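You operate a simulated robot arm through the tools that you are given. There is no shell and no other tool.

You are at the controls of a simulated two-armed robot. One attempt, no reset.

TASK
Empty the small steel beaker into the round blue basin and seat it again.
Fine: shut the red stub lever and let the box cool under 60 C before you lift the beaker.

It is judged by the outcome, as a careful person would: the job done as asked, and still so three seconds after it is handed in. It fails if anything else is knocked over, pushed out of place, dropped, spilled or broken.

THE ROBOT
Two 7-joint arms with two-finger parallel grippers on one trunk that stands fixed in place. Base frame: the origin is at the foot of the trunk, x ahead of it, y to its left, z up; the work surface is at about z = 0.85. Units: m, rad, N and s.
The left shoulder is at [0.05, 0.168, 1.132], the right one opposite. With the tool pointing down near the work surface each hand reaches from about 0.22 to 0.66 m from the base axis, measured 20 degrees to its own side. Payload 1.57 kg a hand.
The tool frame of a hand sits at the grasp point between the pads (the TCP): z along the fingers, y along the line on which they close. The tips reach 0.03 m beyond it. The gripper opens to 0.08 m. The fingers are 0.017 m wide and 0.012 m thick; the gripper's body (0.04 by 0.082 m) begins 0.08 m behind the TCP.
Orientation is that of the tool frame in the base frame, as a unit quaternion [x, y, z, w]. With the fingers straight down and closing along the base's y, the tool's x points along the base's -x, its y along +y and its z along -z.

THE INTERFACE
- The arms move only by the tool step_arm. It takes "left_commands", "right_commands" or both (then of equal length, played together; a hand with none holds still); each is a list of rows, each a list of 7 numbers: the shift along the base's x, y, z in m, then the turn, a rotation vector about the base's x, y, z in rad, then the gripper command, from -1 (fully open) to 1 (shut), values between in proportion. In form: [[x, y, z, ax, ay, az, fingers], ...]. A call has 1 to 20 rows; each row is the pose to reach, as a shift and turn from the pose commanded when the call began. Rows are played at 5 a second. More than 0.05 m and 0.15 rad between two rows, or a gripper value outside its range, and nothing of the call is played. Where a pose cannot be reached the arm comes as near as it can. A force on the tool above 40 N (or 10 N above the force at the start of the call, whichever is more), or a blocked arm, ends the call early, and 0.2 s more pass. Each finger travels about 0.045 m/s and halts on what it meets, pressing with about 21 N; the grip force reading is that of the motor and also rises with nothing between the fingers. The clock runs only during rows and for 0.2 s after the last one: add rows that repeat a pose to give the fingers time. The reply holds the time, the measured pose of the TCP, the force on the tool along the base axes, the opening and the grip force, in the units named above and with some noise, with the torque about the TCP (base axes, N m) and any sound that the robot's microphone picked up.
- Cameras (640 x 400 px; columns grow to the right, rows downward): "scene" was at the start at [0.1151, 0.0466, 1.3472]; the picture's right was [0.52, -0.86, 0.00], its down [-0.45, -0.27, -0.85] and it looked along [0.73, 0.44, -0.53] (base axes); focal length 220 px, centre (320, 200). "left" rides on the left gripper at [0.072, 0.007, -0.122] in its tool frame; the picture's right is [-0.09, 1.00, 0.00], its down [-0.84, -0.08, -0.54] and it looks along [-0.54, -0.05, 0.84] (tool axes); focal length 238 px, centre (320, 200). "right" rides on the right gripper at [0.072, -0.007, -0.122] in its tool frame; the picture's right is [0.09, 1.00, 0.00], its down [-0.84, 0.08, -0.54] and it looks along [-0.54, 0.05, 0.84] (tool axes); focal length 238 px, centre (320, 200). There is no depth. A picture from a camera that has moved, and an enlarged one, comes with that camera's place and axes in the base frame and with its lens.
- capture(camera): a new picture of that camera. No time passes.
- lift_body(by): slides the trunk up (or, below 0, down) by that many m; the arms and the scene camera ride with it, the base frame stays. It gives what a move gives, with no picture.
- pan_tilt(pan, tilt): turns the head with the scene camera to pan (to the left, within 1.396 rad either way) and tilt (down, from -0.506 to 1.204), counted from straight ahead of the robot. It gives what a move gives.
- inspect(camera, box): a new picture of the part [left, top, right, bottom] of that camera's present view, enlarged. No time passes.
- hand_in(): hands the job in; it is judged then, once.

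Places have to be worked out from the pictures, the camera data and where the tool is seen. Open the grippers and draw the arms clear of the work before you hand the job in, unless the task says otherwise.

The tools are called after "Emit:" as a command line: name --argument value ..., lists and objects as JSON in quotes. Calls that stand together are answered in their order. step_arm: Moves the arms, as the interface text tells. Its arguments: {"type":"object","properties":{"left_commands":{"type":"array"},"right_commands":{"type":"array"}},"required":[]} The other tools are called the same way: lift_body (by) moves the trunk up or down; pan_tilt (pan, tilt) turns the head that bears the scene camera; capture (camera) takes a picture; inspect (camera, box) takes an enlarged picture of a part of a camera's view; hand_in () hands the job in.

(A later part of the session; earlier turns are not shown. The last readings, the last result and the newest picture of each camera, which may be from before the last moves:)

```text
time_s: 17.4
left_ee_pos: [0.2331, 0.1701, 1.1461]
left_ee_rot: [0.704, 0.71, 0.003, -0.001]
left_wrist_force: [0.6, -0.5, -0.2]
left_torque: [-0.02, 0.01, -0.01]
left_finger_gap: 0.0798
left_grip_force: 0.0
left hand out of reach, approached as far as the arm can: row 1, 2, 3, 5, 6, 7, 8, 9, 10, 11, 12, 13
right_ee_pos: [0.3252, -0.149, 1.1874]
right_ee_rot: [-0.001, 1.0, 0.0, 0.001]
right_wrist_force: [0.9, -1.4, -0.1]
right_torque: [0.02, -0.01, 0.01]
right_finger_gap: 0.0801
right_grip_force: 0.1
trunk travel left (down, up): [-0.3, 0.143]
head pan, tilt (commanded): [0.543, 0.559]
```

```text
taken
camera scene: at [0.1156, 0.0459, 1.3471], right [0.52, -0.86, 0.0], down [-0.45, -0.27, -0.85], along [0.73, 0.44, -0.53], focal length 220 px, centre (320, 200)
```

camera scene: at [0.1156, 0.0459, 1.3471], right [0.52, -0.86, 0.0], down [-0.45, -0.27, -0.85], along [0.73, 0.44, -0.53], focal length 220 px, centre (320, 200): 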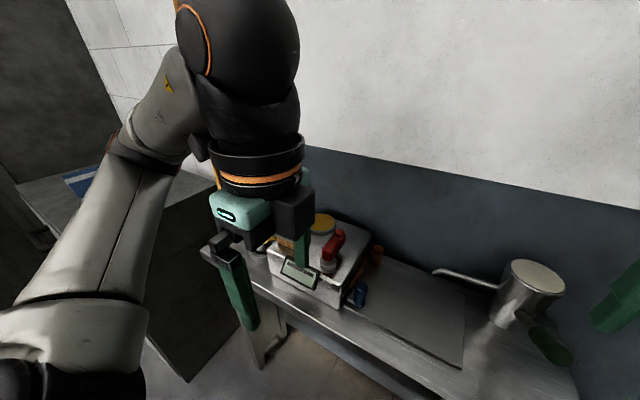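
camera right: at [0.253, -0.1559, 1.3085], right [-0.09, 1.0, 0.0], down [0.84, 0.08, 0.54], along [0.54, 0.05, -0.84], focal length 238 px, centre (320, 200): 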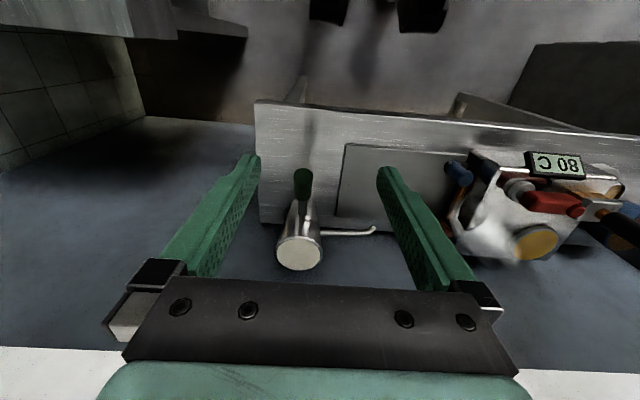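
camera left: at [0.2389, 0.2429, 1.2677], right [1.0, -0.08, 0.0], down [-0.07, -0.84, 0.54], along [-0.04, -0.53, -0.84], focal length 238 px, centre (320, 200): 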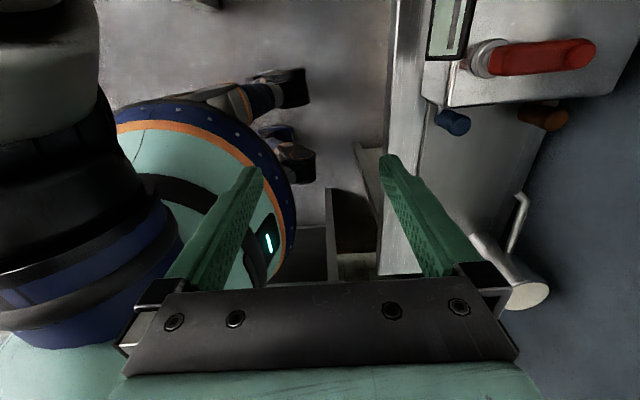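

The hand could not reach that height tool-down and drew back toward the body; forces stayed near zero, so nothing seems to have been touched. Raising the trunk brings the shoulder up and gives reach above the beaker, so I lift it 0.1 m and check the scene.

Emit:
lift_body --by 0.1

Emit:
capture --camera "scene"

Emit:
capture --camera "right"

```text
time_s: 18.7
left_ee_pos: [0.2323, 0.1717, 1.2455]
left_ee_rot: [0.703, 0.711, 0.003, -0.002]
left_wrist_force: [0.4, 0.3, -0.9]
left_torque: [0.0, 0.0, 0.02]
left_finger_gap: 0.0802
left_grip_force: 0.0
right_ee_pos: [0.3267, -0.1493, 1.2874]
right_ee_rot: [0.0, 1.0, -0.001, 0.0]
right_wrist_force: [-0.6, -0.8, 0.8]
right_torque: [0.01, -0.01, -0.02]
right_finger_gap: 0.0799
right_grip_force: 0.1
trunk travel left (down, up): [-0.4, 0.043]
head pan, tilt (commanded): [0.543, 0.559]
```

```text
taken
camera scene: at [0.1152, 0.0466, 1.4471], right [0.52, -0.86, 0.0], down [-0.45, -0.27, -0.85], along [0.73, 0.44, -0.53], focal length 220 px, centre (320, 200)
```

scene: 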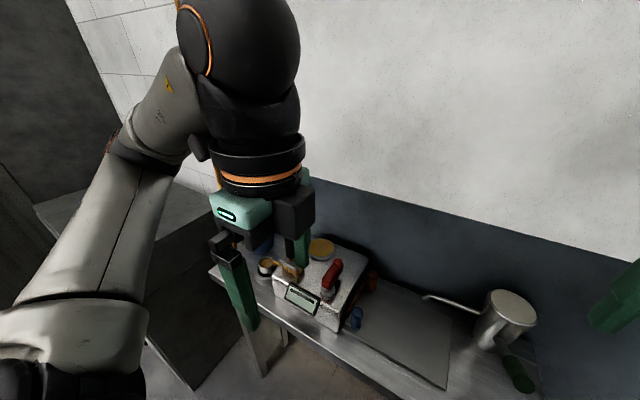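

```text
taken
camera right: at [0.2533, -0.1559, 1.4084], right [-0.09, 1.0, 0.0], down [0.84, 0.08, 0.54], along [0.54, 0.05, -0.84], focal length 238 px, centre (320, 200)
```

right: 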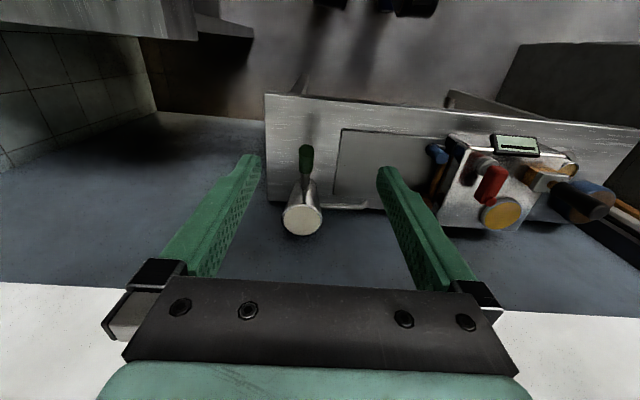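

Emit:
inspect --camera "right" --box '[420, 110, 640, 250]'

Emit:
inspect --camera "scene" --box '[240, 220, 400, 340]'

```text
2.86 times, centred on (530, 180) of right
camera zoom: at [0.2533, -0.1559, 1.4084], right [-0.09, 1.0, 0.0], down [0.84, 0.08, 0.54], along [0.54, 0.05, -0.84], focal length 681 px, centre (-280, 257)
```

zoom: 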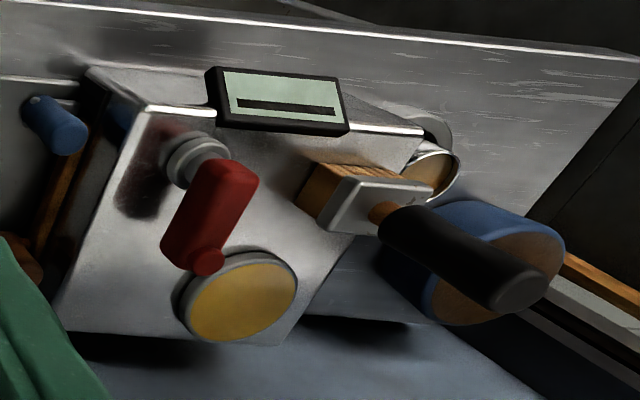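

```text
3.33 times, centred on (320, 280) of scene
camera zoom: at [0.1152, 0.0466, 1.4471], right [0.52, -0.86, 0.0], down [-0.45, -0.27, -0.85], along [0.73, 0.44, -0.53], focal length 734 px, centre (320, -67)
```

zoom: 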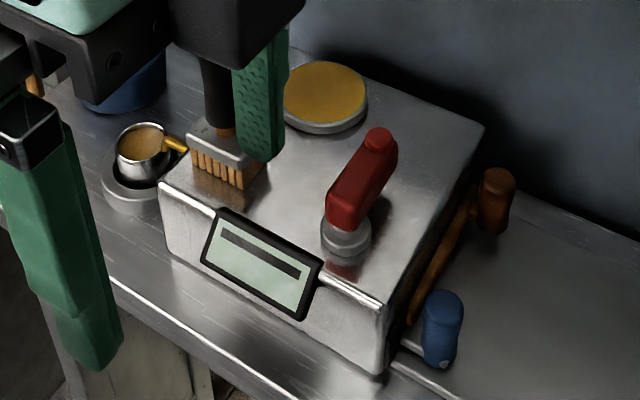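

The display now shows only a dash (off and cold), the lever is still across, and brush, basin and beaker are undisturbed. I make one null step to see where the left hand's commanded pose stands.

Emit:
step_arm --left_commands '[[0, 0, 0, 0, 0, 0, -1]]'

```text
time_s: 19.1
left_ee_pos: [0.2354, 0.1715, 1.2443]
left_ee_rot: [0.703, 0.711, 0.004, -0.001]
left_wrist_force: [-0.1, -0.1, -0.6]
left_torque: [-0.02, -0.02, 0.0]
left_finger_gap: 0.0799
left_grip_force: 0.1
right_ee_pos: [0.324, -0.1483, 1.2881]
right_ee_rot: [0.0, 1.0, 0.0, 0.0]
right_wrist_force: [0.7, 0.0, -0.4]
right_torque: [-0.01, 0.02, -0.01]
right_finger_gap: 0.08
right_grip_force: 0.0
trunk travel left (down, up): [-0.4, 0.043]
head pan, tilt (commanded): [0.543, 0.559]
```

The commanded pose is the present one. I move the left hand through clear air toward [0.30, 0.45, 1.15], short of the table objects.

Emit:
step_arm --left_commands '[[0, 0.035, -0.012, 0, 0, 0, -1], [0.005, 0.07, -0.025, 0, 0, 0, -1], [0.01, 0.105, -0.037, 0, 0, 0, -1], [0.02, 0.14, -0.05, 0, 0, 0, -1], [0.03, 0.175, -0.062, 0, 0, 0, -1], [0.04, 0.21, -0.075, 0, 0, 0, -1], [0.05, 0.245, -0.085, 0, 0, 0, -1], [0.06, 0.28, -0.095, 0, 0, 0, -1]]'

Emit:
capture --camera "scene"

Emit:
capture --camera "left"

```text
time_s: 20.9
left_ee_pos: [0.1755, 0.2261, 1.2282]
left_ee_rot: [0.703, 0.711, 0.004, -0.001]
left_wrist_force: [0.0, 0.2, 0.3]
left_torque: [0.03, -0.05, 0.01]
left_finger_gap: 0.08
left_grip_force: 0.0
left hand out of reach, approached as far as the arm can: row 1, 2, 3, 4, 5, 6, 7, 8
right_ee_pos: [0.3254, -0.1487, 1.2879]
right_ee_rot: [-0.001, 1.0, -0.001, 0.002]
right_wrist_force: [-0.5, -0.1, 0.1]
right_torque: [-0.03, 0.01, 0.0]
right_finger_gap: 0.08
right_grip_force: 0.0
trunk travel left (down, up): [-0.4, 0.043]
head pan, tilt (commanded): [0.543, 0.559]
```

```text
taken
camera scene: at [0.1152, 0.0464, 1.4472], right [0.52, -0.86, 0.0], down [-0.45, -0.27, -0.85], along [0.73, 0.44, -0.53], focal length 220 px, centre (320, 200)
```

scene: 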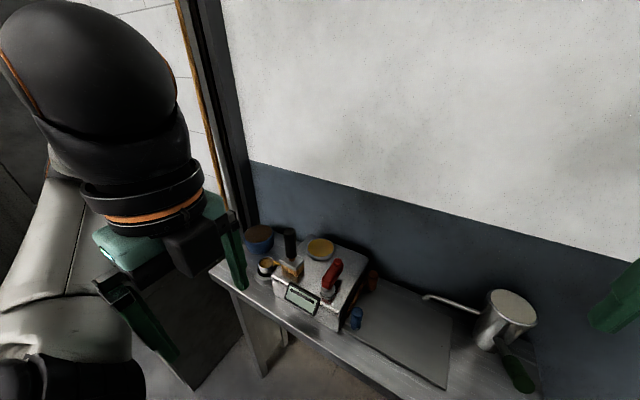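

```text
taken
camera left: at [0.1806, 0.2981, 1.3506], right [1.0, -0.08, 0.0], down [-0.07, -0.84, 0.54], along [-0.04, -0.53, -0.84], focal length 238 px, centre (320, 200)
```

left: 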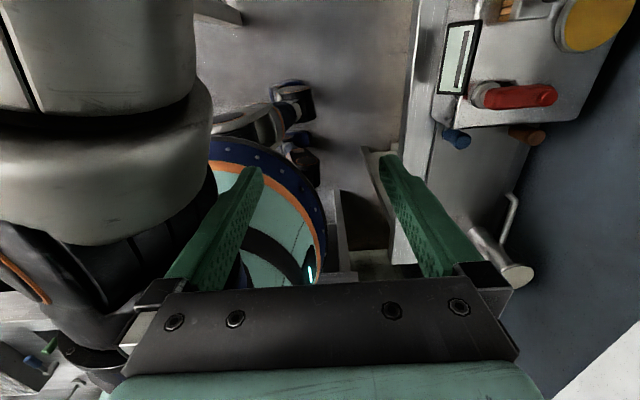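

Turning the hand to -90 degrees runs the arm into a wrist limit. I unwind the yaw in place in free air, away from everything.

Emit:
step_arm --left_commands '[[0, 0, 0, 0, 0, 0.14, -1], [0, 0, 0, 0, 0, 0.28, -1], [0, 0, 0, 0, 0, 0.42, -1], [0, 0, 0, 0, 0, 0.56, -1], [0, 0, 0, 0, 0, 0.7, -1], [0, 0, 0, 0, 0, 0.84, -1], [0, 0, 0, 0, 0, 0.98, -1], [0, 0, 0, 0, 0, 1.12, -1], [0, 0, 0, 0, 0, 1.26, -1], [0, 0, 0, 0, 0, 1.4, -1], [0, 0, 0, 0, 0, 1.56, -1]]'

```text
refused: row 11 steps farther than a row can; nothing moved
```

The last row's turn was 0.16 rad, a hair too much; I repeat it with even steps.

Emit:
step_arm --left_commands '[[0, 0, 0, 0, 0, 0.14, -1], [0, 0, 0, 0, 0, 0.28, -1], [0, 0, 0, 0, 0, 0.42, -1], [0, 0, 0, 0, 0, 0.56, -1], [0, 0, 0, 0, 0, 0.7, -1], [0, 0, 0, 0, 0, 0.84, -1], [0, 0, 0, 0, 0, 0.98, -1], [0, 0, 0, 0, 0, 1.12, -1], [0, 0, 0, 0, 0, 1.26, -1], [0, 0, 0, 0, 0, 1.4, -1], [0, 0, 0, 0, 0, 1.54, -1]]'

Emit:
capture --camera "scene"

```text
time_s: 23.3
left_ee_pos: [0.184, 0.2186, 1.221]
left_ee_rot: [0.009, 1.0, 0.002, -0.003]
left_wrist_force: [-0.3, -0.9, 0.1]
left_torque: [0.0, 0.01, 0.06]
left_finger_gap: 0.0797
left_grip_force: 0.0
right_ee_pos: [0.325, -0.149, 1.2881]
right_ee_rot: [0.0, 1.0, 0.0, 0.0]
right_wrist_force: [-0.4, 0.3, 0.2]
right_torque: [0.02, 0.0, 0.02]
right_finger_gap: 0.08
right_grip_force: 0.0
trunk travel left (down, up): [-0.4, 0.043]
head pan, tilt (commanded): [0.543, 0.559]
```

```text
taken
camera scene: at [0.115, 0.0465, 1.4472], right [0.52, -0.86, 0.0], down [-0.45, -0.27, -0.85], along [0.73, 0.44, -0.53], focal length 220 px, centre (320, 200)
```

scene: 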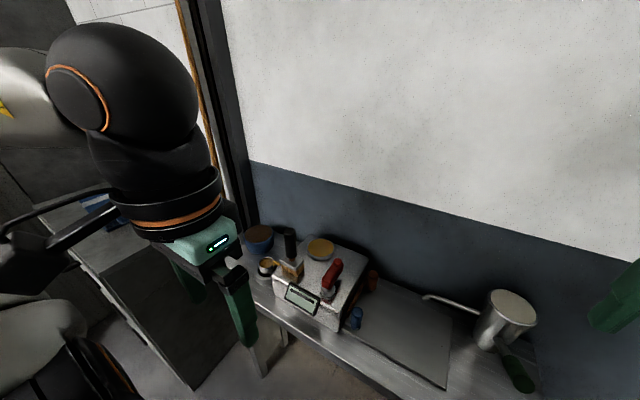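

Yaw is back to zero with no reach complaint. I now move to about [0.28, 0.43, 1.12], in front of the beaker but clear of the table objects.

Emit:
step_arm --left_commands '[[0.015, 0.035, -0.017, 0, 0, 0, -1], [0.03, 0.07, -0.034, 0, 0, 0, -1], [0.045, 0.105, -0.05, 0, 0, 0, -1], [0.06, 0.14, -0.067, 0, 0, 0, -1], [0.08, 0.175, -0.084, 0, 0, 0, -1], [0.1, 0.21, -0.1, 0, 0, 0, -1]]'

Emit:
capture --camera "scene"

Emit:
capture --camera "left"

```text
time_s: 24.7
left_ee_pos: [0.2884, 0.4309, 1.1224]
left_ee_rot: [0.011, 1.0, 0.003, -0.002]
left_wrist_force: [0.8, 0.4, 0.6]
left_torque: [0.0, 0.02, 0.02]
left_finger_gap: 0.0799
left_grip_force: 0.2
right_ee_pos: [0.3266, -0.149, 1.2876]
right_ee_rot: [-0.001, 1.0, 0.0, -0.001]
right_wrist_force: [-0.2, -0.2, 0.9]
right_torque: [0.0, 0.02, 0.03]
right_finger_gap: 0.0799
right_grip_force: 0.1
trunk travel left (down, up): [-0.4, 0.043]
head pan, tilt (commanded): [0.543, 0.559]
```

```text
taken
camera scene: at [0.1151, 0.0459, 1.4472], right [0.52, -0.86, 0.0], down [-0.45, -0.27, -0.85], along [0.73, 0.44, -0.53], focal length 220 px, centre (320, 200)
```

scene: 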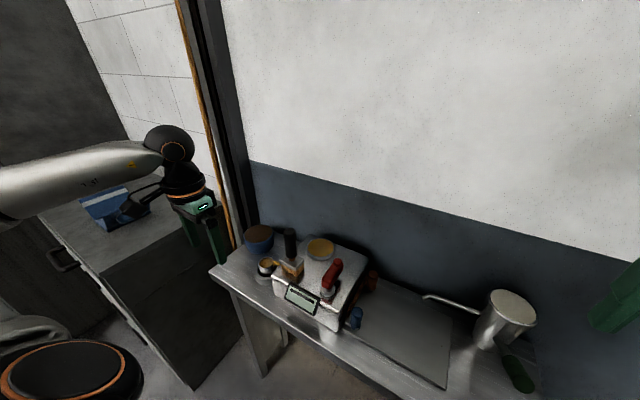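

```text
taken
camera left: at [0.2165, 0.4405, 1.2441], right [0.11, 0.99, 0.0], down [0.84, -0.1, 0.54], along [0.53, -0.06, -0.84], focal length 238 px, centre (320, 200)
```

left: 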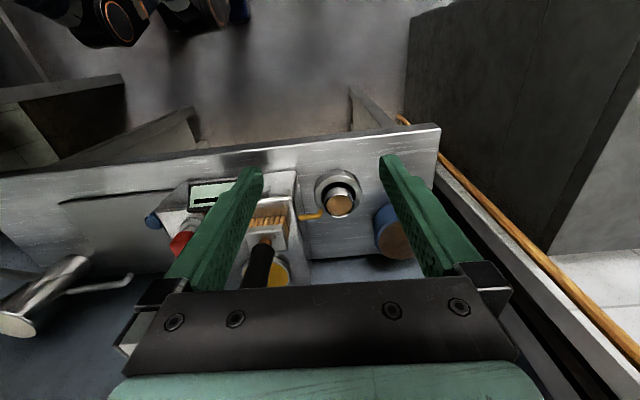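

The hand is now in front of the beaker with good reach. I test whether the wrist can yaw the other way, to about +135 degrees, here in clear air.

Emit:
step_arm --left_commands '[[0, 0, 0, 0, 0, 0.14, -1], [0, 0, 0, 0, 0, 0.28, -1], [0, 0, 0, 0, 0, 0.42, -1], [0, 0, 0, 0, 0, 0.56, -1], [0, 0, 0, 0, 0, 0.7, -1], [0, 0, 0, 0, 0, 0.84, -1], [0, 0, 0, 0, 0, 0.98, -1], [0, 0, 0, 0, 0, 1.12, -1], [0, 0, 0, 0, 0, 1.26, -1], [0, 0, 0, 0, 0, 1.4, -1], [0, 0, 0, 0, 0, 1.54, -1], [0, 0, 0, 0, 0, 1.68, -1], [0, 0, 0, 0, 0, 1.82, -1], [0, 0, 0, 0, 0, 1.96, -1], [0, 0, 0, 0, 0, 2.1, -1], [0, 0, 0, 0, 0, 2.24, -1], [0, 0, 0, 0, 0, 2.38, -1]]'

Emit:
capture --camera "scene"

```text
time_s: 28.3
left_ee_pos: [0.2831, 0.4285, 1.1202]
left_ee_rot: [0.925, -0.38, 0.003, 0.003]
left_wrist_force: [-0.5, -0.4, 0.3]
left_torque: [0.0, 0.0, -0.07]
left_finger_gap: 0.08
left_grip_force: 0.2
right_ee_pos: [0.3259, -0.149, 1.2874]
right_ee_rot: [0.0, 1.0, 0.0, 0.001]
right_wrist_force: [0.0, -0.5, -0.4]
right_torque: [0.01, 0.02, -0.02]
right_finger_gap: 0.0797
right_grip_force: 0.2
trunk travel left (down, up): [-0.4, 0.043]
head pan, tilt (commanded): [0.543, 0.559]
```

```text
taken
camera scene: at [0.1151, 0.0465, 1.4472], right [0.52, -0.86, 0.0], down [-0.45, -0.27, -0.85], along [0.73, 0.44, -0.53], focal length 220 px, centre (320, 200)
```

scene: 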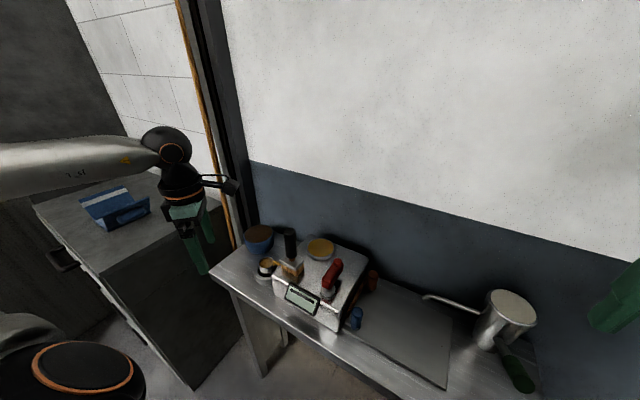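

Yaw +135 degrees is reached cleanly. I continue to +180 degrees while moving high above the basin area, to test the pouring posture empty first.

Emit:
step_arm --left_commands '[[0.025, 0.02, 0, 0, 0, 0.13, -1], [0.05, 0.04, 0, 0, 0, 0.26, -1], [0.075, 0.06, 0, 0, 0, 0.39, -1], [0.1, 0.08, 0, 0, 0, 0.52, -1], [0.125, 0.1, 0, 0, 0, 0.65, -1], [0.15, 0.12, 0, 0, 0, 0.78, -1], [0.17, 0.13, 0, 0, 0, 0.78, -1]]'

Emit:
capture --camera "scene"

Emit:
capture --camera "left"

```text
time_s: 29.9
left_ee_pos: [0.4563, 0.5576, 1.1184]
left_ee_rot: [1.0, -0.001, 0.003, 0.002]
left_wrist_force: [-0.3, -0.4, -0.3]
left_torque: [0.01, 0.04, 0.01]
left_finger_gap: 0.0798
left_grip_force: 0.1
right_ee_pos: [0.3257, -0.1491, 1.2874]
right_ee_rot: [0.0, 1.0, 0.0, 0.001]
right_wrist_force: [0.3, 1.2, 1.4]
right_torque: [0.01, -0.01, 0.01]
right_finger_gap: 0.0798
right_grip_force: 0.1
trunk travel left (down, up): [-0.4, 0.043]
head pan, tilt (commanded): [0.543, 0.559]
```

```text
taken
camera scene: at [0.1157, 0.0466, 1.4471], right [0.52, -0.86, 0.0], down [-0.45, -0.27, -0.85], along [0.73, 0.44, -0.53], focal length 220 px, centre (320, 200)
```

scene: 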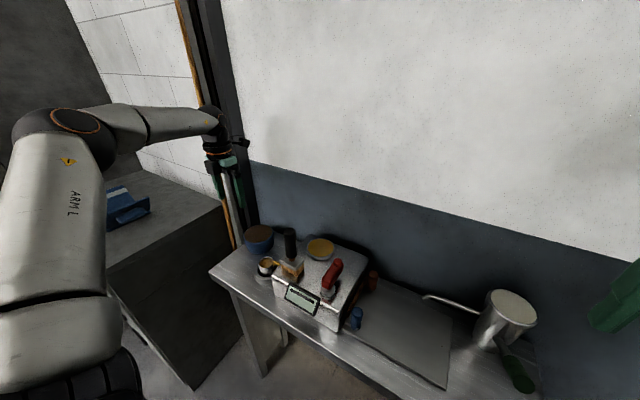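

```text
taken
camera left: at [0.5276, 0.5529, 1.2408], right [-0.09, -1.0, 0.0], down [-0.84, 0.08, 0.54], along [-0.53, 0.05, -0.84], focal length 238 px, centre (320, 200)
```

left: 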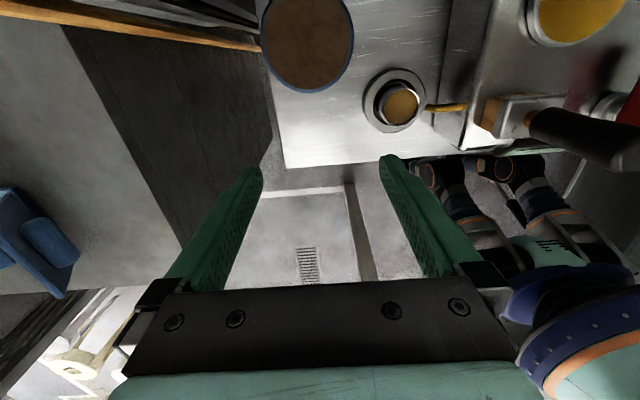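

Yaw 180 works, and this view shows basin, beaker and spout from above. I inspect it for precise positions.

Emit:
inspect --camera "left" --box '[340, 50, 480, 150]'

Emit:
inspect --camera "left" --box '[240, 0, 400, 110]'

```text
4.00 times, centred on (410, 100) of left
camera zoom: at [0.5276, 0.5529, 1.2408], right [-0.09, -1.0, 0.0], down [-0.84, 0.08, 0.54], along [-0.53, 0.05, -0.84], focal length 953 px, centre (-40, 600)
```

zoom: 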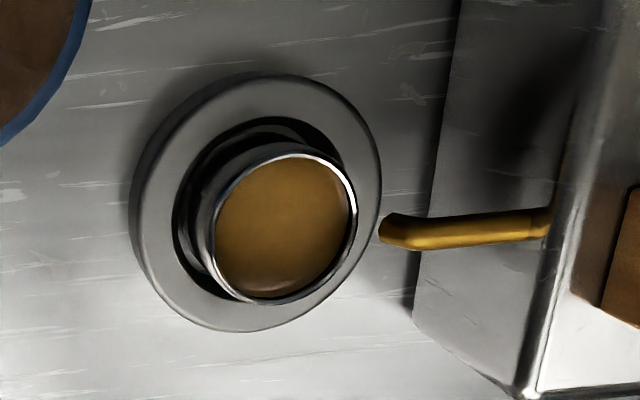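

```text
3.64 times, centred on (320, 55) of left
camera zoom: at [0.5276, 0.5529, 1.2408], right [-0.09, -1.0, 0.0], down [-0.84, 0.08, 0.54], along [-0.53, 0.05, -0.84], focal length 867 px, centre (320, 727)
```

zoom: 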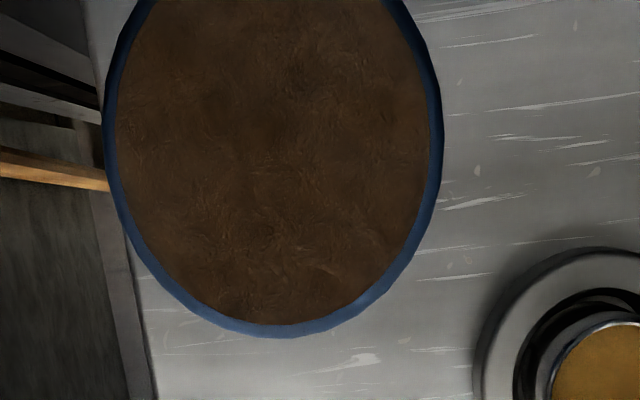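

The wall behind the table works out to x ≈ 0.645, so the camera-forward posture would be too tight there. The basin rim is at about z 0.909 centred on [0.534, 0.564], and the beaker is nearly full at [0.450, 0.4495], rim z ≈ 0.895. I turn the hand back toward yaw 0 for a different pour posture.

Emit:
step_arm --left_commands '[[0, 0, 0, 0, 0, -0.145, -1], [0, 0, 0, 0, 0, -0.29, -1], [0, 0, 0, 0, 0, -0.435, -1], [0, 0, 0, 0, 0, -0.58, -1], [0, 0, 0, 0, 0, -0.725, -1], [0, 0, 0, 0, 0, -0.87, -1], [0, 0, 0, 0, 0, -1.015, -1], [0, 0, 0, 0, 0, -1.16, -1], [0, 0, 0, 0, 0, -1.305, -1], [0, 0, 0, 0, 0, -1.45, -1], [0, 0, 0, 0, 0, -1.595, -1], [0, 0, 0, 0, 0, -1.74, -1], [0, 0, 0, 0, 0, -1.885, -1], [0, 0, 0, 0, 0, -2.03, -1], [0, 0, 0, 0, 0, -2.175, -1], [0, 0, 0, 0, 0, -2.32, -1], [0, 0, 0, 0, 0, -2.465, -1], [0, 0, 0, 0, 0, -2.61, -1], [0, 0, 0, 0, 0, -2.755, -1], [0, 0, 0, 0, 0, -2.9, -1]]'

Emit:
capture --camera "scene"

```text
time_s: 34.1
left_ee_pos: [0.4479, 0.5504, 1.1132]
left_ee_rot: [-0.125, 0.992, 0.005, -0.015]
left_wrist_force: [2.9, -2.2, 6.2]
left_torque: [0.15, 0.15, 0.04]
left_finger_gap: 0.0798
left_grip_force: 0.1
left hand out of reach, approached as far as the arm can: row 20
right_ee_pos: [0.3264, -0.1469, 1.2873]
right_ee_rot: [0.0, 1.0, -0.001, 0.0]
right_wrist_force: [0.1, 0.4, 0.8]
right_torque: [-0.06, 0.02, -0.01]
right_finger_gap: 0.0801
right_grip_force: 0.0
trunk travel left (down, up): [-0.4, 0.043]
head pan, tilt (commanded): [0.543, 0.559]
```

```text
taken
camera scene: at [0.116, 0.0488, 1.4472], right [0.52, -0.86, 0.0], down [-0.46, -0.28, -0.85], along [0.73, 0.44, -0.53], focal length 220 px, centre (320, 200)
```

scene: 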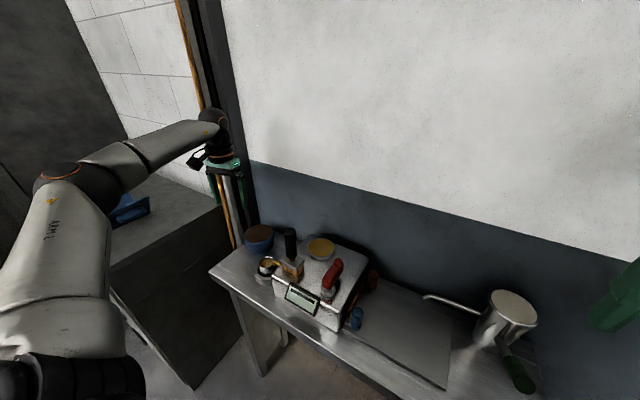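

The wrist meets a limit near yaw +0.25 here (small force, posture only). I back the yaw off to about +0.55, then test pitching the tool up, empty, high above the table.

Emit:
step_arm --left_commands '[[0, 0, 0.005, 0, 0, 0.1, -1], [0, 0, 0.01, 0, 0, 0.2, -1], [0, 0, 0.01, 0, 0, 0.3, -1]]'

```text
time_s: 34.9
left_ee_pos: [0.4506, 0.5475, 1.1295]
left_ee_rot: [-0.268, 0.964, 0.0, -0.004]
left_wrist_force: [0.1, -0.3, 0.1]
left_torque: [-0.02, 0.04, 0.02]
left_finger_gap: 0.0799
left_grip_force: 0.0
right_ee_pos: [0.3257, -0.149, 1.2879]
right_ee_rot: [0.0, 1.0, 0.001, 0.0]
right_wrist_force: [0.0, 0.0, 0.1]
right_torque: [0.0, 0.03, 0.02]
right_finger_gap: 0.08
right_grip_force: 0.0
trunk travel left (down, up): [-0.4, 0.043]
head pan, tilt (commanded): [0.543, 0.559]
```

Forces are back to zero. I now test pitching the empty hand (tool swinging up toward away-left) in place at z ≈ 1.13.

Emit:
step_arm --left_commands '[[0, 0, 0, 0.0722, -0.12, 0, -1], [0, 0, 0, 0.1445, -0.24, 0, -1], [0, 0, 0, 0.2167, -0.36, 0, -1], [0, 0, 0, 0.289, -0.48, 0, -1], [0, 0, 0, 0.361, -0.6, 0, -1], [0, 0, 0, 0.433, -0.72, 0, -1], [0, 0, 0, 0.506, -0.84, 0, -1], [0, 0, 0, 0.578, -0.96, 0, -1]]'

Emit:
capture --camera "scene"

```text
time_s: 36.7
left_ee_pos: [0.4492, 0.5469, 1.1281]
left_ee_rot: [-0.227, 0.817, 0.144, 0.51]
left_wrist_force: [0.2, -0.6, -0.9]
left_torque: [-0.02, 0.02, 0.01]
left_finger_gap: 0.08
left_grip_force: 0.1
right_ee_pos: [0.3243, -0.149, 1.2877]
right_ee_rot: [0.001, 1.0, 0.0, 0.0]
right_wrist_force: [-0.1, -1.1, -0.8]
right_torque: [-0.01, -0.02, 0.01]
right_finger_gap: 0.0798
right_grip_force: 0.0
trunk travel left (down, up): [-0.4, 0.043]
head pan, tilt (commanded): [0.543, 0.559]
```

```text
taken
camera scene: at [0.1149, 0.0466, 1.4472], right [0.52, -0.86, 0.0], down [-0.45, -0.27, -0.85], along [0.73, 0.44, -0.53], focal length 220 px, centre (320, 200)
```

scene: 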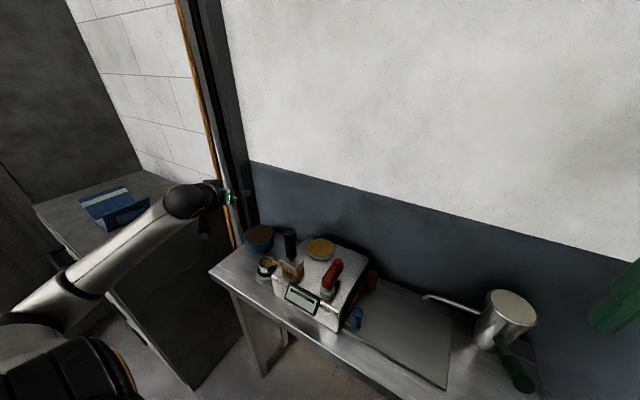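

The pitch works smoothly to 64 degrees. I continue to about 112 degrees to prove the full pouring posture.

Emit:
step_arm --left_commands '[[0, 0, 0, 0.0722, -0.12, 0, -1], [0, 0, 0, 0.1445, -0.24, 0, -1], [0, 0, 0, 0.2167, -0.36, 0, -1], [0, 0, 0, 0.289, -0.48, 0, -1], [0, 0, 0, 0.361, -0.6, 0, -1], [0, 0, 0, 0.433, -0.72, 0, -1]]'

Emit:
capture --camera "scene"

Emit:
inspect --camera "scene" --box '[150, 150, 310, 290]'

```text
time_s: 38.1
left_ee_pos: [0.4232, 0.5855, 1.1335]
left_ee_rot: [-0.147, 0.542, 0.211, 0.8]
left_wrist_force: [0.2, 0.3, 0.1]
left_torque: [0.0, 0.02, 0.05]
left_finger_gap: 0.0799
left_grip_force: 0.1
left hand out of reach, approached as far as the arm can: row 2, 3, 4, 5, 6
right_ee_pos: [0.3256, -0.1488, 1.2877]
right_ee_rot: [0.0, 1.0, -0.001, -0.001]
right_wrist_force: [0.1, 1.1, -0.4]
right_torque: [-0.01, 0.01, 0.02]
right_finger_gap: 0.0801
right_grip_force: 0.1
trunk travel left (down, up): [-0.4, 0.043]
head pan, tilt (commanded): [0.543, 0.559]
```

```text
taken
camera scene: at [0.1152, 0.0468, 1.4472], right [0.52, -0.86, 0.0], down [-0.45, -0.27, -0.85], along [0.73, 0.44, -0.53], focal length 220 px, centre (320, 200)
```

scene: 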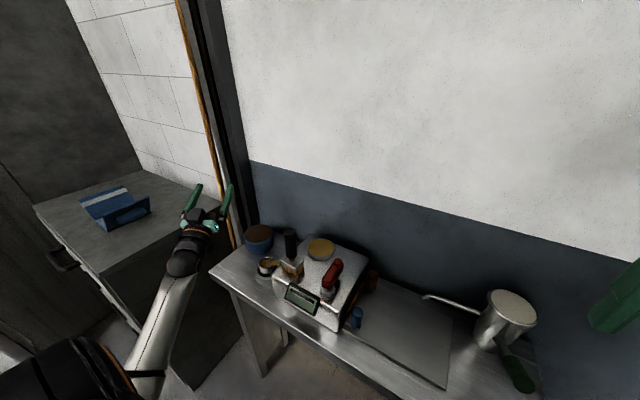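

```text
2.86 times, centred on (230, 220) of scene
camera zoom: at [0.1152, 0.0468, 1.4472], right [0.52, -0.86, 0.0], down [-0.45, -0.27, -0.85], along [0.73, 0.44, -0.53], focal length 629 px, centre (577, 143)
```

zoom: 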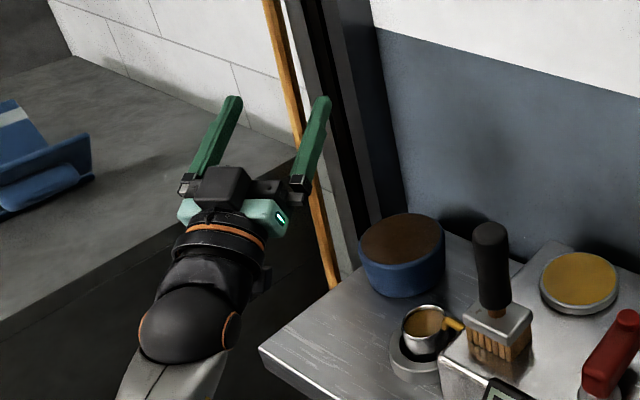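

The orientation was reached but the hand drifted about 0.045 m, so that spot was at a limit. I try translating in this tilted posture toward the real pouring spot above the basin, still high and empty.

Emit:
step_arm --left_commands '[[0.03, -0.003, -0.008, 0, 0, 0, -1], [0.06, -0.006, -0.016, 0, 0, 0, -1], [0.09, -0.009, -0.024, 0, 0, 0, -1], [0.117, -0.012, -0.032, 0, 0, 0, -1]]'

Emit:
inspect --camera "scene" --box '[130, 150, 330, 290]'

```text
time_s: 39.1
left_ee_pos: [0.5164, 0.6308, 1.1051]
left_ee_rot: [-0.141, 0.543, 0.199, 0.804]
left_wrist_force: [0.7, 0.5, -0.2]
left_torque: [-0.03, -0.01, 0.05]
left_finger_gap: 0.0799
left_grip_force: 0.1
left hand out of reach, approached as far as the arm can: row 1, 2, 3, 4
right_ee_pos: [0.3273, -0.1495, 1.2875]
right_ee_rot: [0.0, 1.0, 0.001, -0.001]
right_wrist_force: [0.1, -0.4, -0.5]
right_torque: [0.02, 0.03, -0.01]
right_finger_gap: 0.0799
right_grip_force: 0.1
trunk travel left (down, up): [-0.4, 0.043]
head pan, tilt (commanded): [0.543, 0.559]
```

```text
2.86 times, centred on (230, 220) of scene
camera zoom: at [0.1157, 0.0467, 1.4471], right [0.52, -0.86, 0.0], down [-0.45, -0.27, -0.85], along [0.73, 0.44, -0.53], focal length 629 px, centre (577, 143)
```

zoom: 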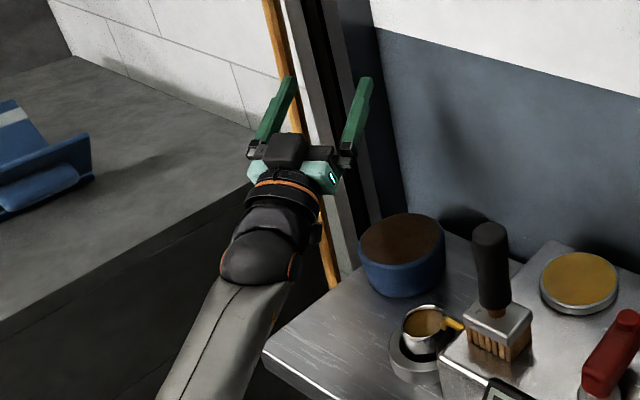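

Camera-below pitching runs against the roll limit here; the wrist's comfortable range lies toward yaw 90–220 degrees, so the camera-up posture with the tool pointing away is the better pour. I first unwind the pitch back to tool-down, drawing back slightly.

Emit:
step_arm --left_commands '[[-0.005, -0.006, 0.002, -0.0722, 0.12, 0, -1], [-0.01, -0.012, 0.004, -0.1445, 0.24, 0, -1], [-0.015, -0.018, 0.006, -0.2167, 0.36, 0, -1], [-0.02, -0.024, 0.008, -0.289, 0.48, 0, -1], [-0.025, -0.03, 0.01, -0.361, 0.6, 0, -1], [-0.03, -0.036, 0.012, -0.433, 0.72, 0, -1], [-0.035, -0.042, 0.014, -0.506, 0.84, 0, -1], [-0.04, -0.048, 0.016, -0.578, 0.96, 0, -1], [-0.045, -0.054, 0.018, -0.65, 1.08, 0, -1], [-0.05, -0.06, 0.02, -0.722, 1.2, 0, -1], [-0.055, -0.066, 0.02, -0.795, 1.32, 0, -1], [-0.06, -0.072, 0.02, -0.867, 1.44, 0, -1], [-0.065, -0.078, 0.02, -0.939, 1.56, 0, -1], [-0.065, -0.078, 0.02, -1.011, 1.68, 0, -1]]'

Emit:
capture --camera "scene"

```text
time_s: 42.1
left_ee_pos: [0.45, 0.5517, 1.1251]
left_ee_rot: [-0.281, 0.96, -0.022, -0.001]
left_wrist_force: [0.1, 0.5, 0.3]
left_torque: [0.0, 0.0, -0.03]
left_finger_gap: 0.0802
left_grip_force: 0.1
right_ee_pos: [0.3258, -0.1491, 1.2879]
right_ee_rot: [0.0, 1.0, 0.0, -0.001]
right_wrist_force: [-1.0, -0.5, 0.6]
right_torque: [0.0, 0.0, 0.03]
right_finger_gap: 0.0799
right_grip_force: 0.1
trunk travel left (down, up): [-0.4, 0.043]
head pan, tilt (commanded): [0.543, 0.559]
```

```text
taken
camera scene: at [0.1159, 0.0465, 1.4471], right [0.52, -0.86, 0.0], down [-0.45, -0.27, -0.85], along [0.73, 0.44, -0.53], focal length 220 px, centre (320, 200)
```

scene: 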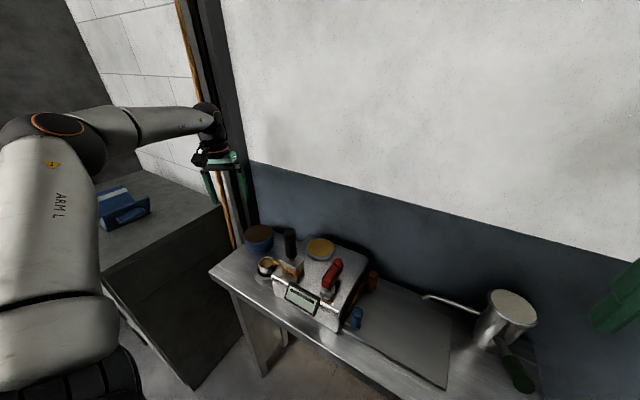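

A residual tilt of about 2.5 degrees remains, so I level the tool first. Then I'll swing the yaw toward +199 degrees at this height for the second posture test.

Emit:
step_arm --left_commands '[[0, 0, 0, 0.0428, 0.0104, 0, -1], [0, 0, 0, 0.0428, 0.0104, 0, -1]]'

Emit:
step_arm --left_commands '[[0, 0, 0, 0, 0, 0.145, -1], [0, 0, 0, 0, 0, 0.29, -1], [0, 0, 0, 0, 0, 0.435, -1], [0, 0, 0, 0, 0, 0.58, -1], [0, 0, 0, 0, 0, 0.725, -1], [0, 0, 0, 0, 0, 0.87, -1], [0, 0, 0, 0, 0, 1.015, -1], [0, 0, 0, 0, 0, 1.16, -1], [0, 0, 0, 0, 0, 1.305, -1], [0, 0, 0, 0, 0, 1.45, -1], [0, 0, 0, 0, 0, 1.595, -1], [0, 0, 0, 0, 0, 1.74, -1], [0, 0, 0, 0, 0, 1.885, -1], [0, 0, 0, 0, 0, 2.03, -1], [0, 0, 0, 0, 0, 2.175, -1], [0, 0, 0, 0, 0, 2.32, -1], [0, 0, 0, 0, 0, 2.465, -1], [0, 0, 0, 0, 0, 2.61, -1], [0, 0, 0, 0, 0, 2.755, -1], [0, 0, 0, 0, 0, 2.9, -1]]'

Emit:
capture --camera "scene"

Emit:
capture --camera "left"

```text
time_s: 42.7
left_ee_pos: [0.4495, 0.5526, 1.1271]
left_ee_rot: [-0.28, 0.96, 0.003, 0.002]
left_wrist_force: [0.2, -0.3, -0.6]
left_torque: [0.02, 0.01, 0.0]
left_finger_gap: 0.0803
left_grip_force: 0.1
right_ee_pos: [0.3253, -0.1474, 1.2881]
right_ee_rot: [0.0, 1.0, -0.001, 0.0]
right_wrist_force: [0.3, 0.2, 0.4]
right_torque: [-0.01, 0.01, 0.02]
right_finger_gap: 0.0804
right_grip_force: 0.0
trunk travel left (down, up): [-0.4, 0.043]
head pan, tilt (commanded): [0.543, 0.559]
```

```text
time_s: 46.9
left_ee_pos: [0.4503, 0.5524, 1.1261]
left_ee_rot: [0.986, 0.165, -0.001, 0.002]
left_wrist_force: [-0.4, -0.6, -0.2]
left_torque: [0.01, 0.01, -0.04]
left_finger_gap: 0.0801
left_grip_force: 0.1
right_ee_pos: [0.3258, -0.1477, 1.287]
right_ee_rot: [0.0, 1.0, 0.0, 0.001]
right_wrist_force: [0.7, -0.8, 0.5]
right_torque: [-0.02, 0.01, 0.01]
right_finger_gap: 0.0801
right_grip_force: 0.0
trunk travel left (down, up): [-0.4, 0.043]
head pan, tilt (commanded): [0.543, 0.559]
```

```text
taken
camera scene: at [0.1151, 0.0465, 1.4472], right [0.52, -0.86, 0.0], down [-0.45, -0.27, -0.85], along [0.73, 0.44, -0.53], focal length 220 px, centre (320, 200)
```

scene: 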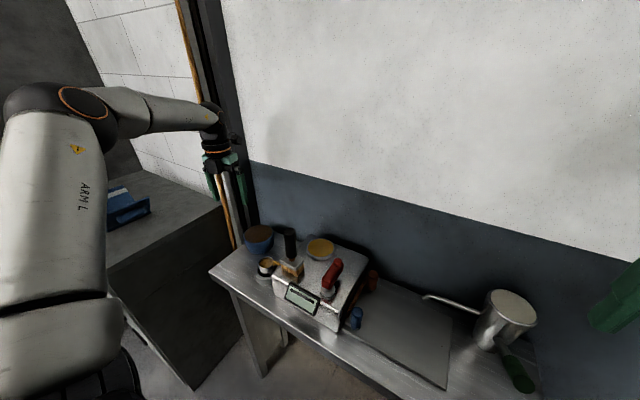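

```text
taken
camera left: at [0.5199, 0.5712, 1.2481], right [0.24, -0.97, 0.0], down [-0.82, -0.2, 0.54], along [-0.53, -0.13, -0.84], focal length 238 px, centre (320, 200)
```

left: 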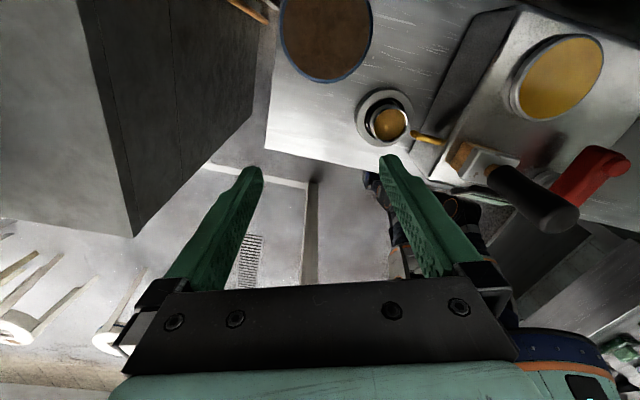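

Yaw 199 degrees is within reach and level. Now I test the pitch in this posture (camera ends up on top), drifting toward the basin spot at a safe height.

Emit:
step_arm --left_commands '[[0.01, 0.002, 0, 0.0456, -0.1324, 0, -1], [0.02, 0.004, 0, 0.0912, -0.2647, 0, -1], [0.03, 0.006, 0, 0.1368, -0.3971, 0, -1], [0.04, 0.01, -0.005, 0.1823, -0.5295, 0, -1], [0.05, 0.014, -0.01, 0.2279, -0.6619, 0, -1], [0.06, 0.018, -0.015, 0.2735, -0.7942, 0, -1], [0.07, 0.02, -0.02, 0.3191, -0.9266, 0, -1], [0.08, 0.022, -0.025, 0.3647, -1.059, 0, -1], [0.085, 0.022, -0.03, 0.4103, -1.1913, 0, -1], [0.085, 0.022, -0.03, 0.4558, -1.3237, 0, -1]]'

Emit:
inspect --camera "scene" --box '[130, 130, 330, 290]'

```text
time_s: 49.1
left_ee_pos: [0.5349, 0.5751, 1.0966]
left_ee_rot: [0.755, 0.124, 0.635, -0.107]
left_wrist_force: [-0.5, 1.0, -0.2]
left_torque: [-0.03, 0.03, 0.03]
left_finger_gap: 0.0801
left_grip_force: 0.1
right_ee_pos: [0.3256, -0.148, 1.2871]
right_ee_rot: [0.0, 1.0, 0.0, 0.0]
right_wrist_force: [0.4, 0.2, 0.3]
right_torque: [0.01, -0.03, -0.01]
right_finger_gap: 0.0799
right_grip_force: 0.0
trunk travel left (down, up): [-0.4, 0.043]
head pan, tilt (commanded): [0.543, 0.559]
```

```text
2.50 times, centred on (230, 210) of scene
camera zoom: at [0.1149, 0.0473, 1.4472], right [0.52, -0.86, 0.0], down [-0.45, -0.27, -0.85], along [0.73, 0.44, -0.53], focal length 550 px, centre (545, 175)
```

zoom: 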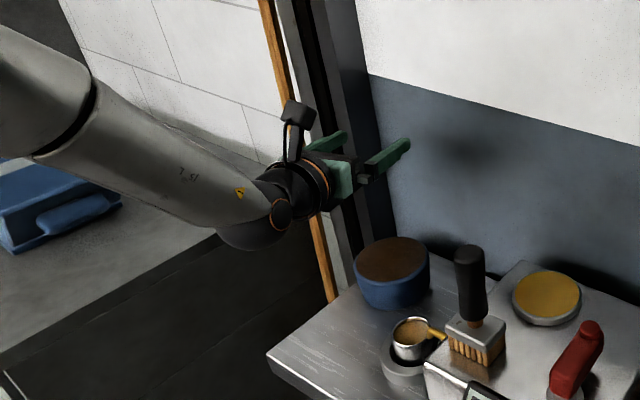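

This posture is reached exactly with the forearm coming down from above and the camera on top. I extend it to about 112 degrees and lower a little to prove the whole pour range.

Emit:
step_arm --left_commands '[[0, 0, -0.01, 0.0456, -0.1324, 0, -1], [0, 0, -0.02, 0.0912, -0.2647, 0, -1], [0, 0, -0.03, 0.1368, -0.3971, 0, -1], [0, 0, -0.04, 0.1823, -0.5295, 0, -1], [0, 0, -0.06, 0.1823, -0.5295, 0, -1]]'

Emit:
inspect --camera "scene" --box '[130, 130, 330, 290]'

Emit:
capture --camera "right"

```text
time_s: 50.3
left_ee_pos: [0.5305, 0.5772, 1.0877]
left_ee_rot: [0.593, 0.097, 0.788, -0.132]
left_wrist_force: [0.1, 0.4, 0.0]
left_torque: [0.0, 0.03, -0.02]
left_finger_gap: 0.0799
left_grip_force: 0.0
left hand out of reach, approached as far as the arm can: row 3, 4, 5
right_ee_pos: [0.3253, -0.1475, 1.2884]
right_ee_rot: [0.001, 1.0, 0.0, 0.0]
right_wrist_force: [-0.9, -0.4, -0.8]
right_torque: [0.01, 0.01, -0.01]
right_finger_gap: 0.0798
right_grip_force: 0.1
trunk travel left (down, up): [-0.4, 0.043]
head pan, tilt (commanded): [0.543, 0.559]
```

```text
2.50 times, centred on (230, 210) of scene
camera zoom: at [0.1151, 0.0465, 1.4472], right [0.52, -0.86, 0.0], down [-0.45, -0.27, -0.85], along [0.73, 0.44, -0.53], focal length 550 px, centre (545, 175)
```

zoom: 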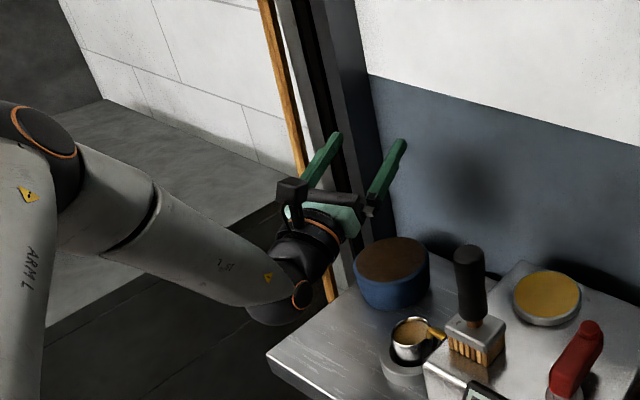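

```text
taken
camera right: at [0.2531, -0.156, 1.4085], right [-0.09, 1.0, 0.0], down [0.84, 0.08, 0.54], along [0.54, 0.05, -0.84], focal length 238 px, centre (320, 200)
```

right: 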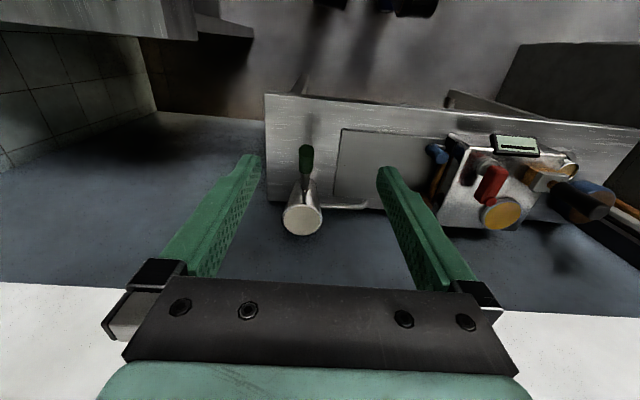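

At the raised trunk the pitch tops out near 106 degrees at z ≈ 1.09, which lowered by the 0.1 m trunk travel is just the right pour height. I pitch back to a 15-degree lean (the lean I'd use to hold the beaker upright with more reach) above the basin.

Emit:
step_arm --left_commands '[[0, -0.002, 0.001, -0.04705, 0.13663, 0, -1], [0, -0.004, 0.002, -0.0941, 0.27326, 0, -1], [0, -0.006, 0.003, -0.14115, 0.40989, 0, -1], [0, -0.008, 0.004, -0.1882, 0.54652, 0, -1], [0, -0.01, 0.005, -0.23525, 0.68315, 0, -1], [0, -0.012, 0.006, -0.2823, 0.81978, 0, -1], [0, -0.014, 0.008, -0.32935, 0.95641, 0, -1], [0, -0.015, 0.01, -0.3764, 1.09304, 0, -1], [0, -0.016, 0.012, -0.42345, 1.22967, 0, -1], [0, -0.017, 0.012, -0.4705, 1.3663, 0, -1], [0, -0.017, 0.012, -0.51755, 1.50293, 0, -1]]'

Emit:
inspect --camera "scene" --box '[130, 130, 330, 290]'

Emit:
capture --camera "left"

```text
time_s: 52.7
left_ee_pos: [0.5319, 0.5664, 1.1007]
left_ee_rot: [0.978, 0.162, 0.127, -0.02]
left_wrist_force: [0.2, -0.2, -0.1]
left_torque: [0.05, 0.04, 0.0]
left_finger_gap: 0.08
left_grip_force: 0.0
right_ee_pos: [0.3262, -0.1475, 1.2875]
right_ee_rot: [0.0, 1.0, 0.0, 0.0]
right_wrist_force: [0.3, 1.0, 0.2]
right_torque: [-0.05, 0.03, 0.04]
right_finger_gap: 0.0798
right_grip_force: 0.0
trunk travel left (down, up): [-0.4, 0.043]
head pan, tilt (commanded): [0.543, 0.559]
```

```text
2.50 times, centred on (230, 210) of scene
camera zoom: at [0.1157, 0.0468, 1.4471], right [0.52, -0.86, 0.0], down [-0.45, -0.27, -0.85], along [0.73, 0.44, -0.53], focal length 550 px, centre (545, 175)
```

zoom: 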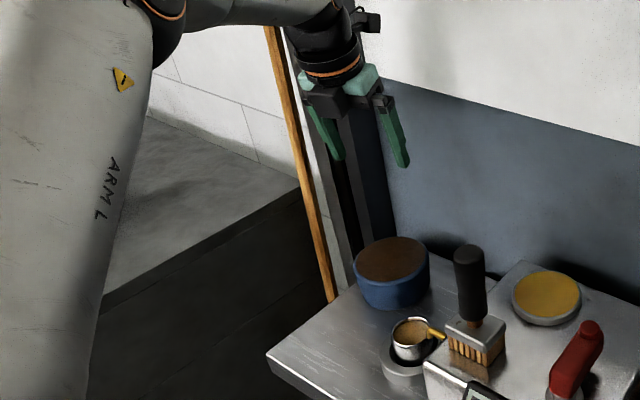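

```text
taken
camera left: at [0.5703, 0.5749, 1.237], right [0.24, -0.97, -0.02], down [-0.92, -0.23, 0.31], along [-0.3, -0.05, -0.95], focal length 238 px, centre (320, 200)
```

left: 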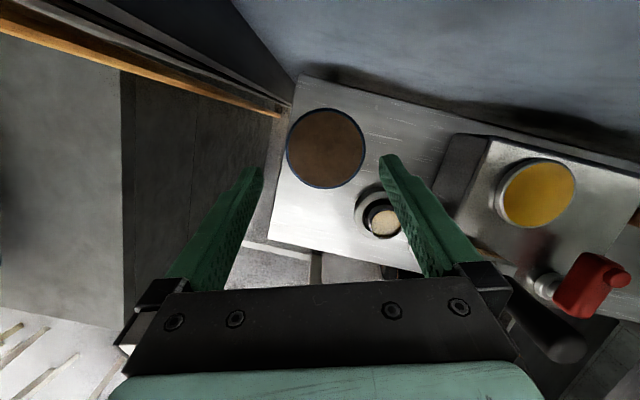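

The level-with-lean pose above the basin is reached exactly, and this view refines the basin centre to [0.538, 0.566] and the beaker to [0.451, 0.4505]. I move above the beaker, turning to yaw 135 degrees so the fingers close diagonally clear of the spout.

Emit:
step_arm --left_commands '[[-0.01, -0.015, 0, 0, 0, -0.14, -1], [-0.02, -0.03, 0, 0, 0, -0.28, -1], [-0.03, -0.045, 0, 0, 0, -0.42, -1], [-0.04, -0.06, 0, 0, 0, -0.56, -1], [-0.05, -0.075, 0, 0, 0, -0.7, -1], [-0.06, -0.09, 0, 0, 0, -0.84, -1], [-0.07, -0.105, 0, 0, 0, -0.98, -1], [-0.081, -0.1155, 0, 0, 0, -1.117, -1]]'

Emit:
capture --camera "left"

Emit:
inspect --camera "scene" --box '[190, 150, 350, 290]'

```text
time_s: 54.5
left_ee_pos: [0.4517, 0.4496, 1.1012]
left_ee_rot: [0.915, -0.382, 0.12, 0.051]
left_wrist_force: [0.7, 1.0, -0.6]
left_torque: [0.02, 0.03, 0.0]
left_finger_gap: 0.08
left_grip_force: 0.1
right_ee_pos: [0.3261, -0.1486, 1.2883]
right_ee_rot: [-0.001, 1.0, 0.0, 0.001]
right_wrist_force: [1.7, 1.1, 0.8]
right_torque: [-0.04, -0.02, 0.0]
right_finger_gap: 0.0799
right_grip_force: 0.1
trunk travel left (down, up): [-0.4, 0.043]
head pan, tilt (commanded): [0.543, 0.559]
```

```text
taken
camera left: at [0.473, 0.4198, 1.237], right [-0.77, -0.64, -0.02], down [-0.61, 0.73, 0.31], along [-0.18, 0.25, -0.95], focal length 238 px, centre (320, 200)
```

left: 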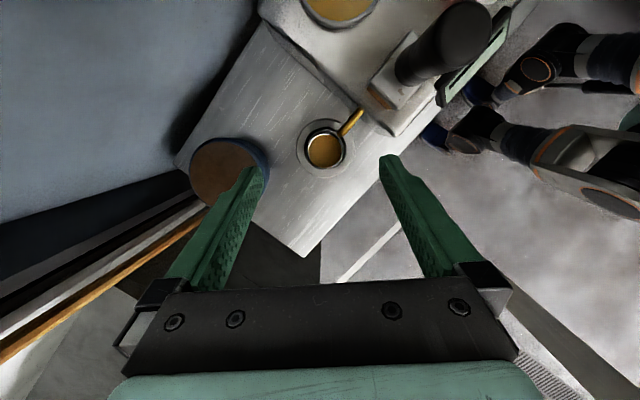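

```text
2.86 times, centred on (270, 220) of scene
camera zoom: at [0.1149, 0.0466, 1.4472], right [0.52, -0.86, 0.0], down [-0.45, -0.27, -0.85], along [0.73, 0.44, -0.53], focal length 629 px, centre (463, 143)
```

zoom: 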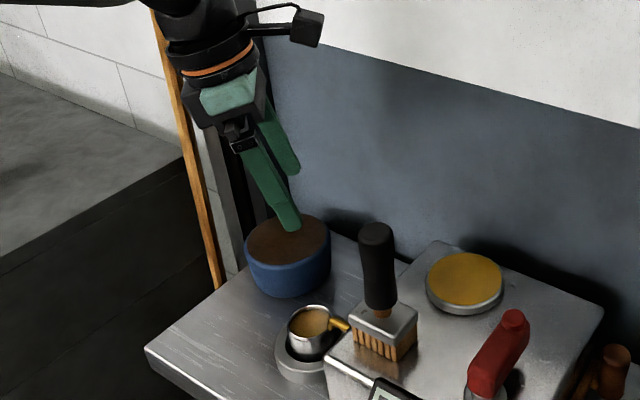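

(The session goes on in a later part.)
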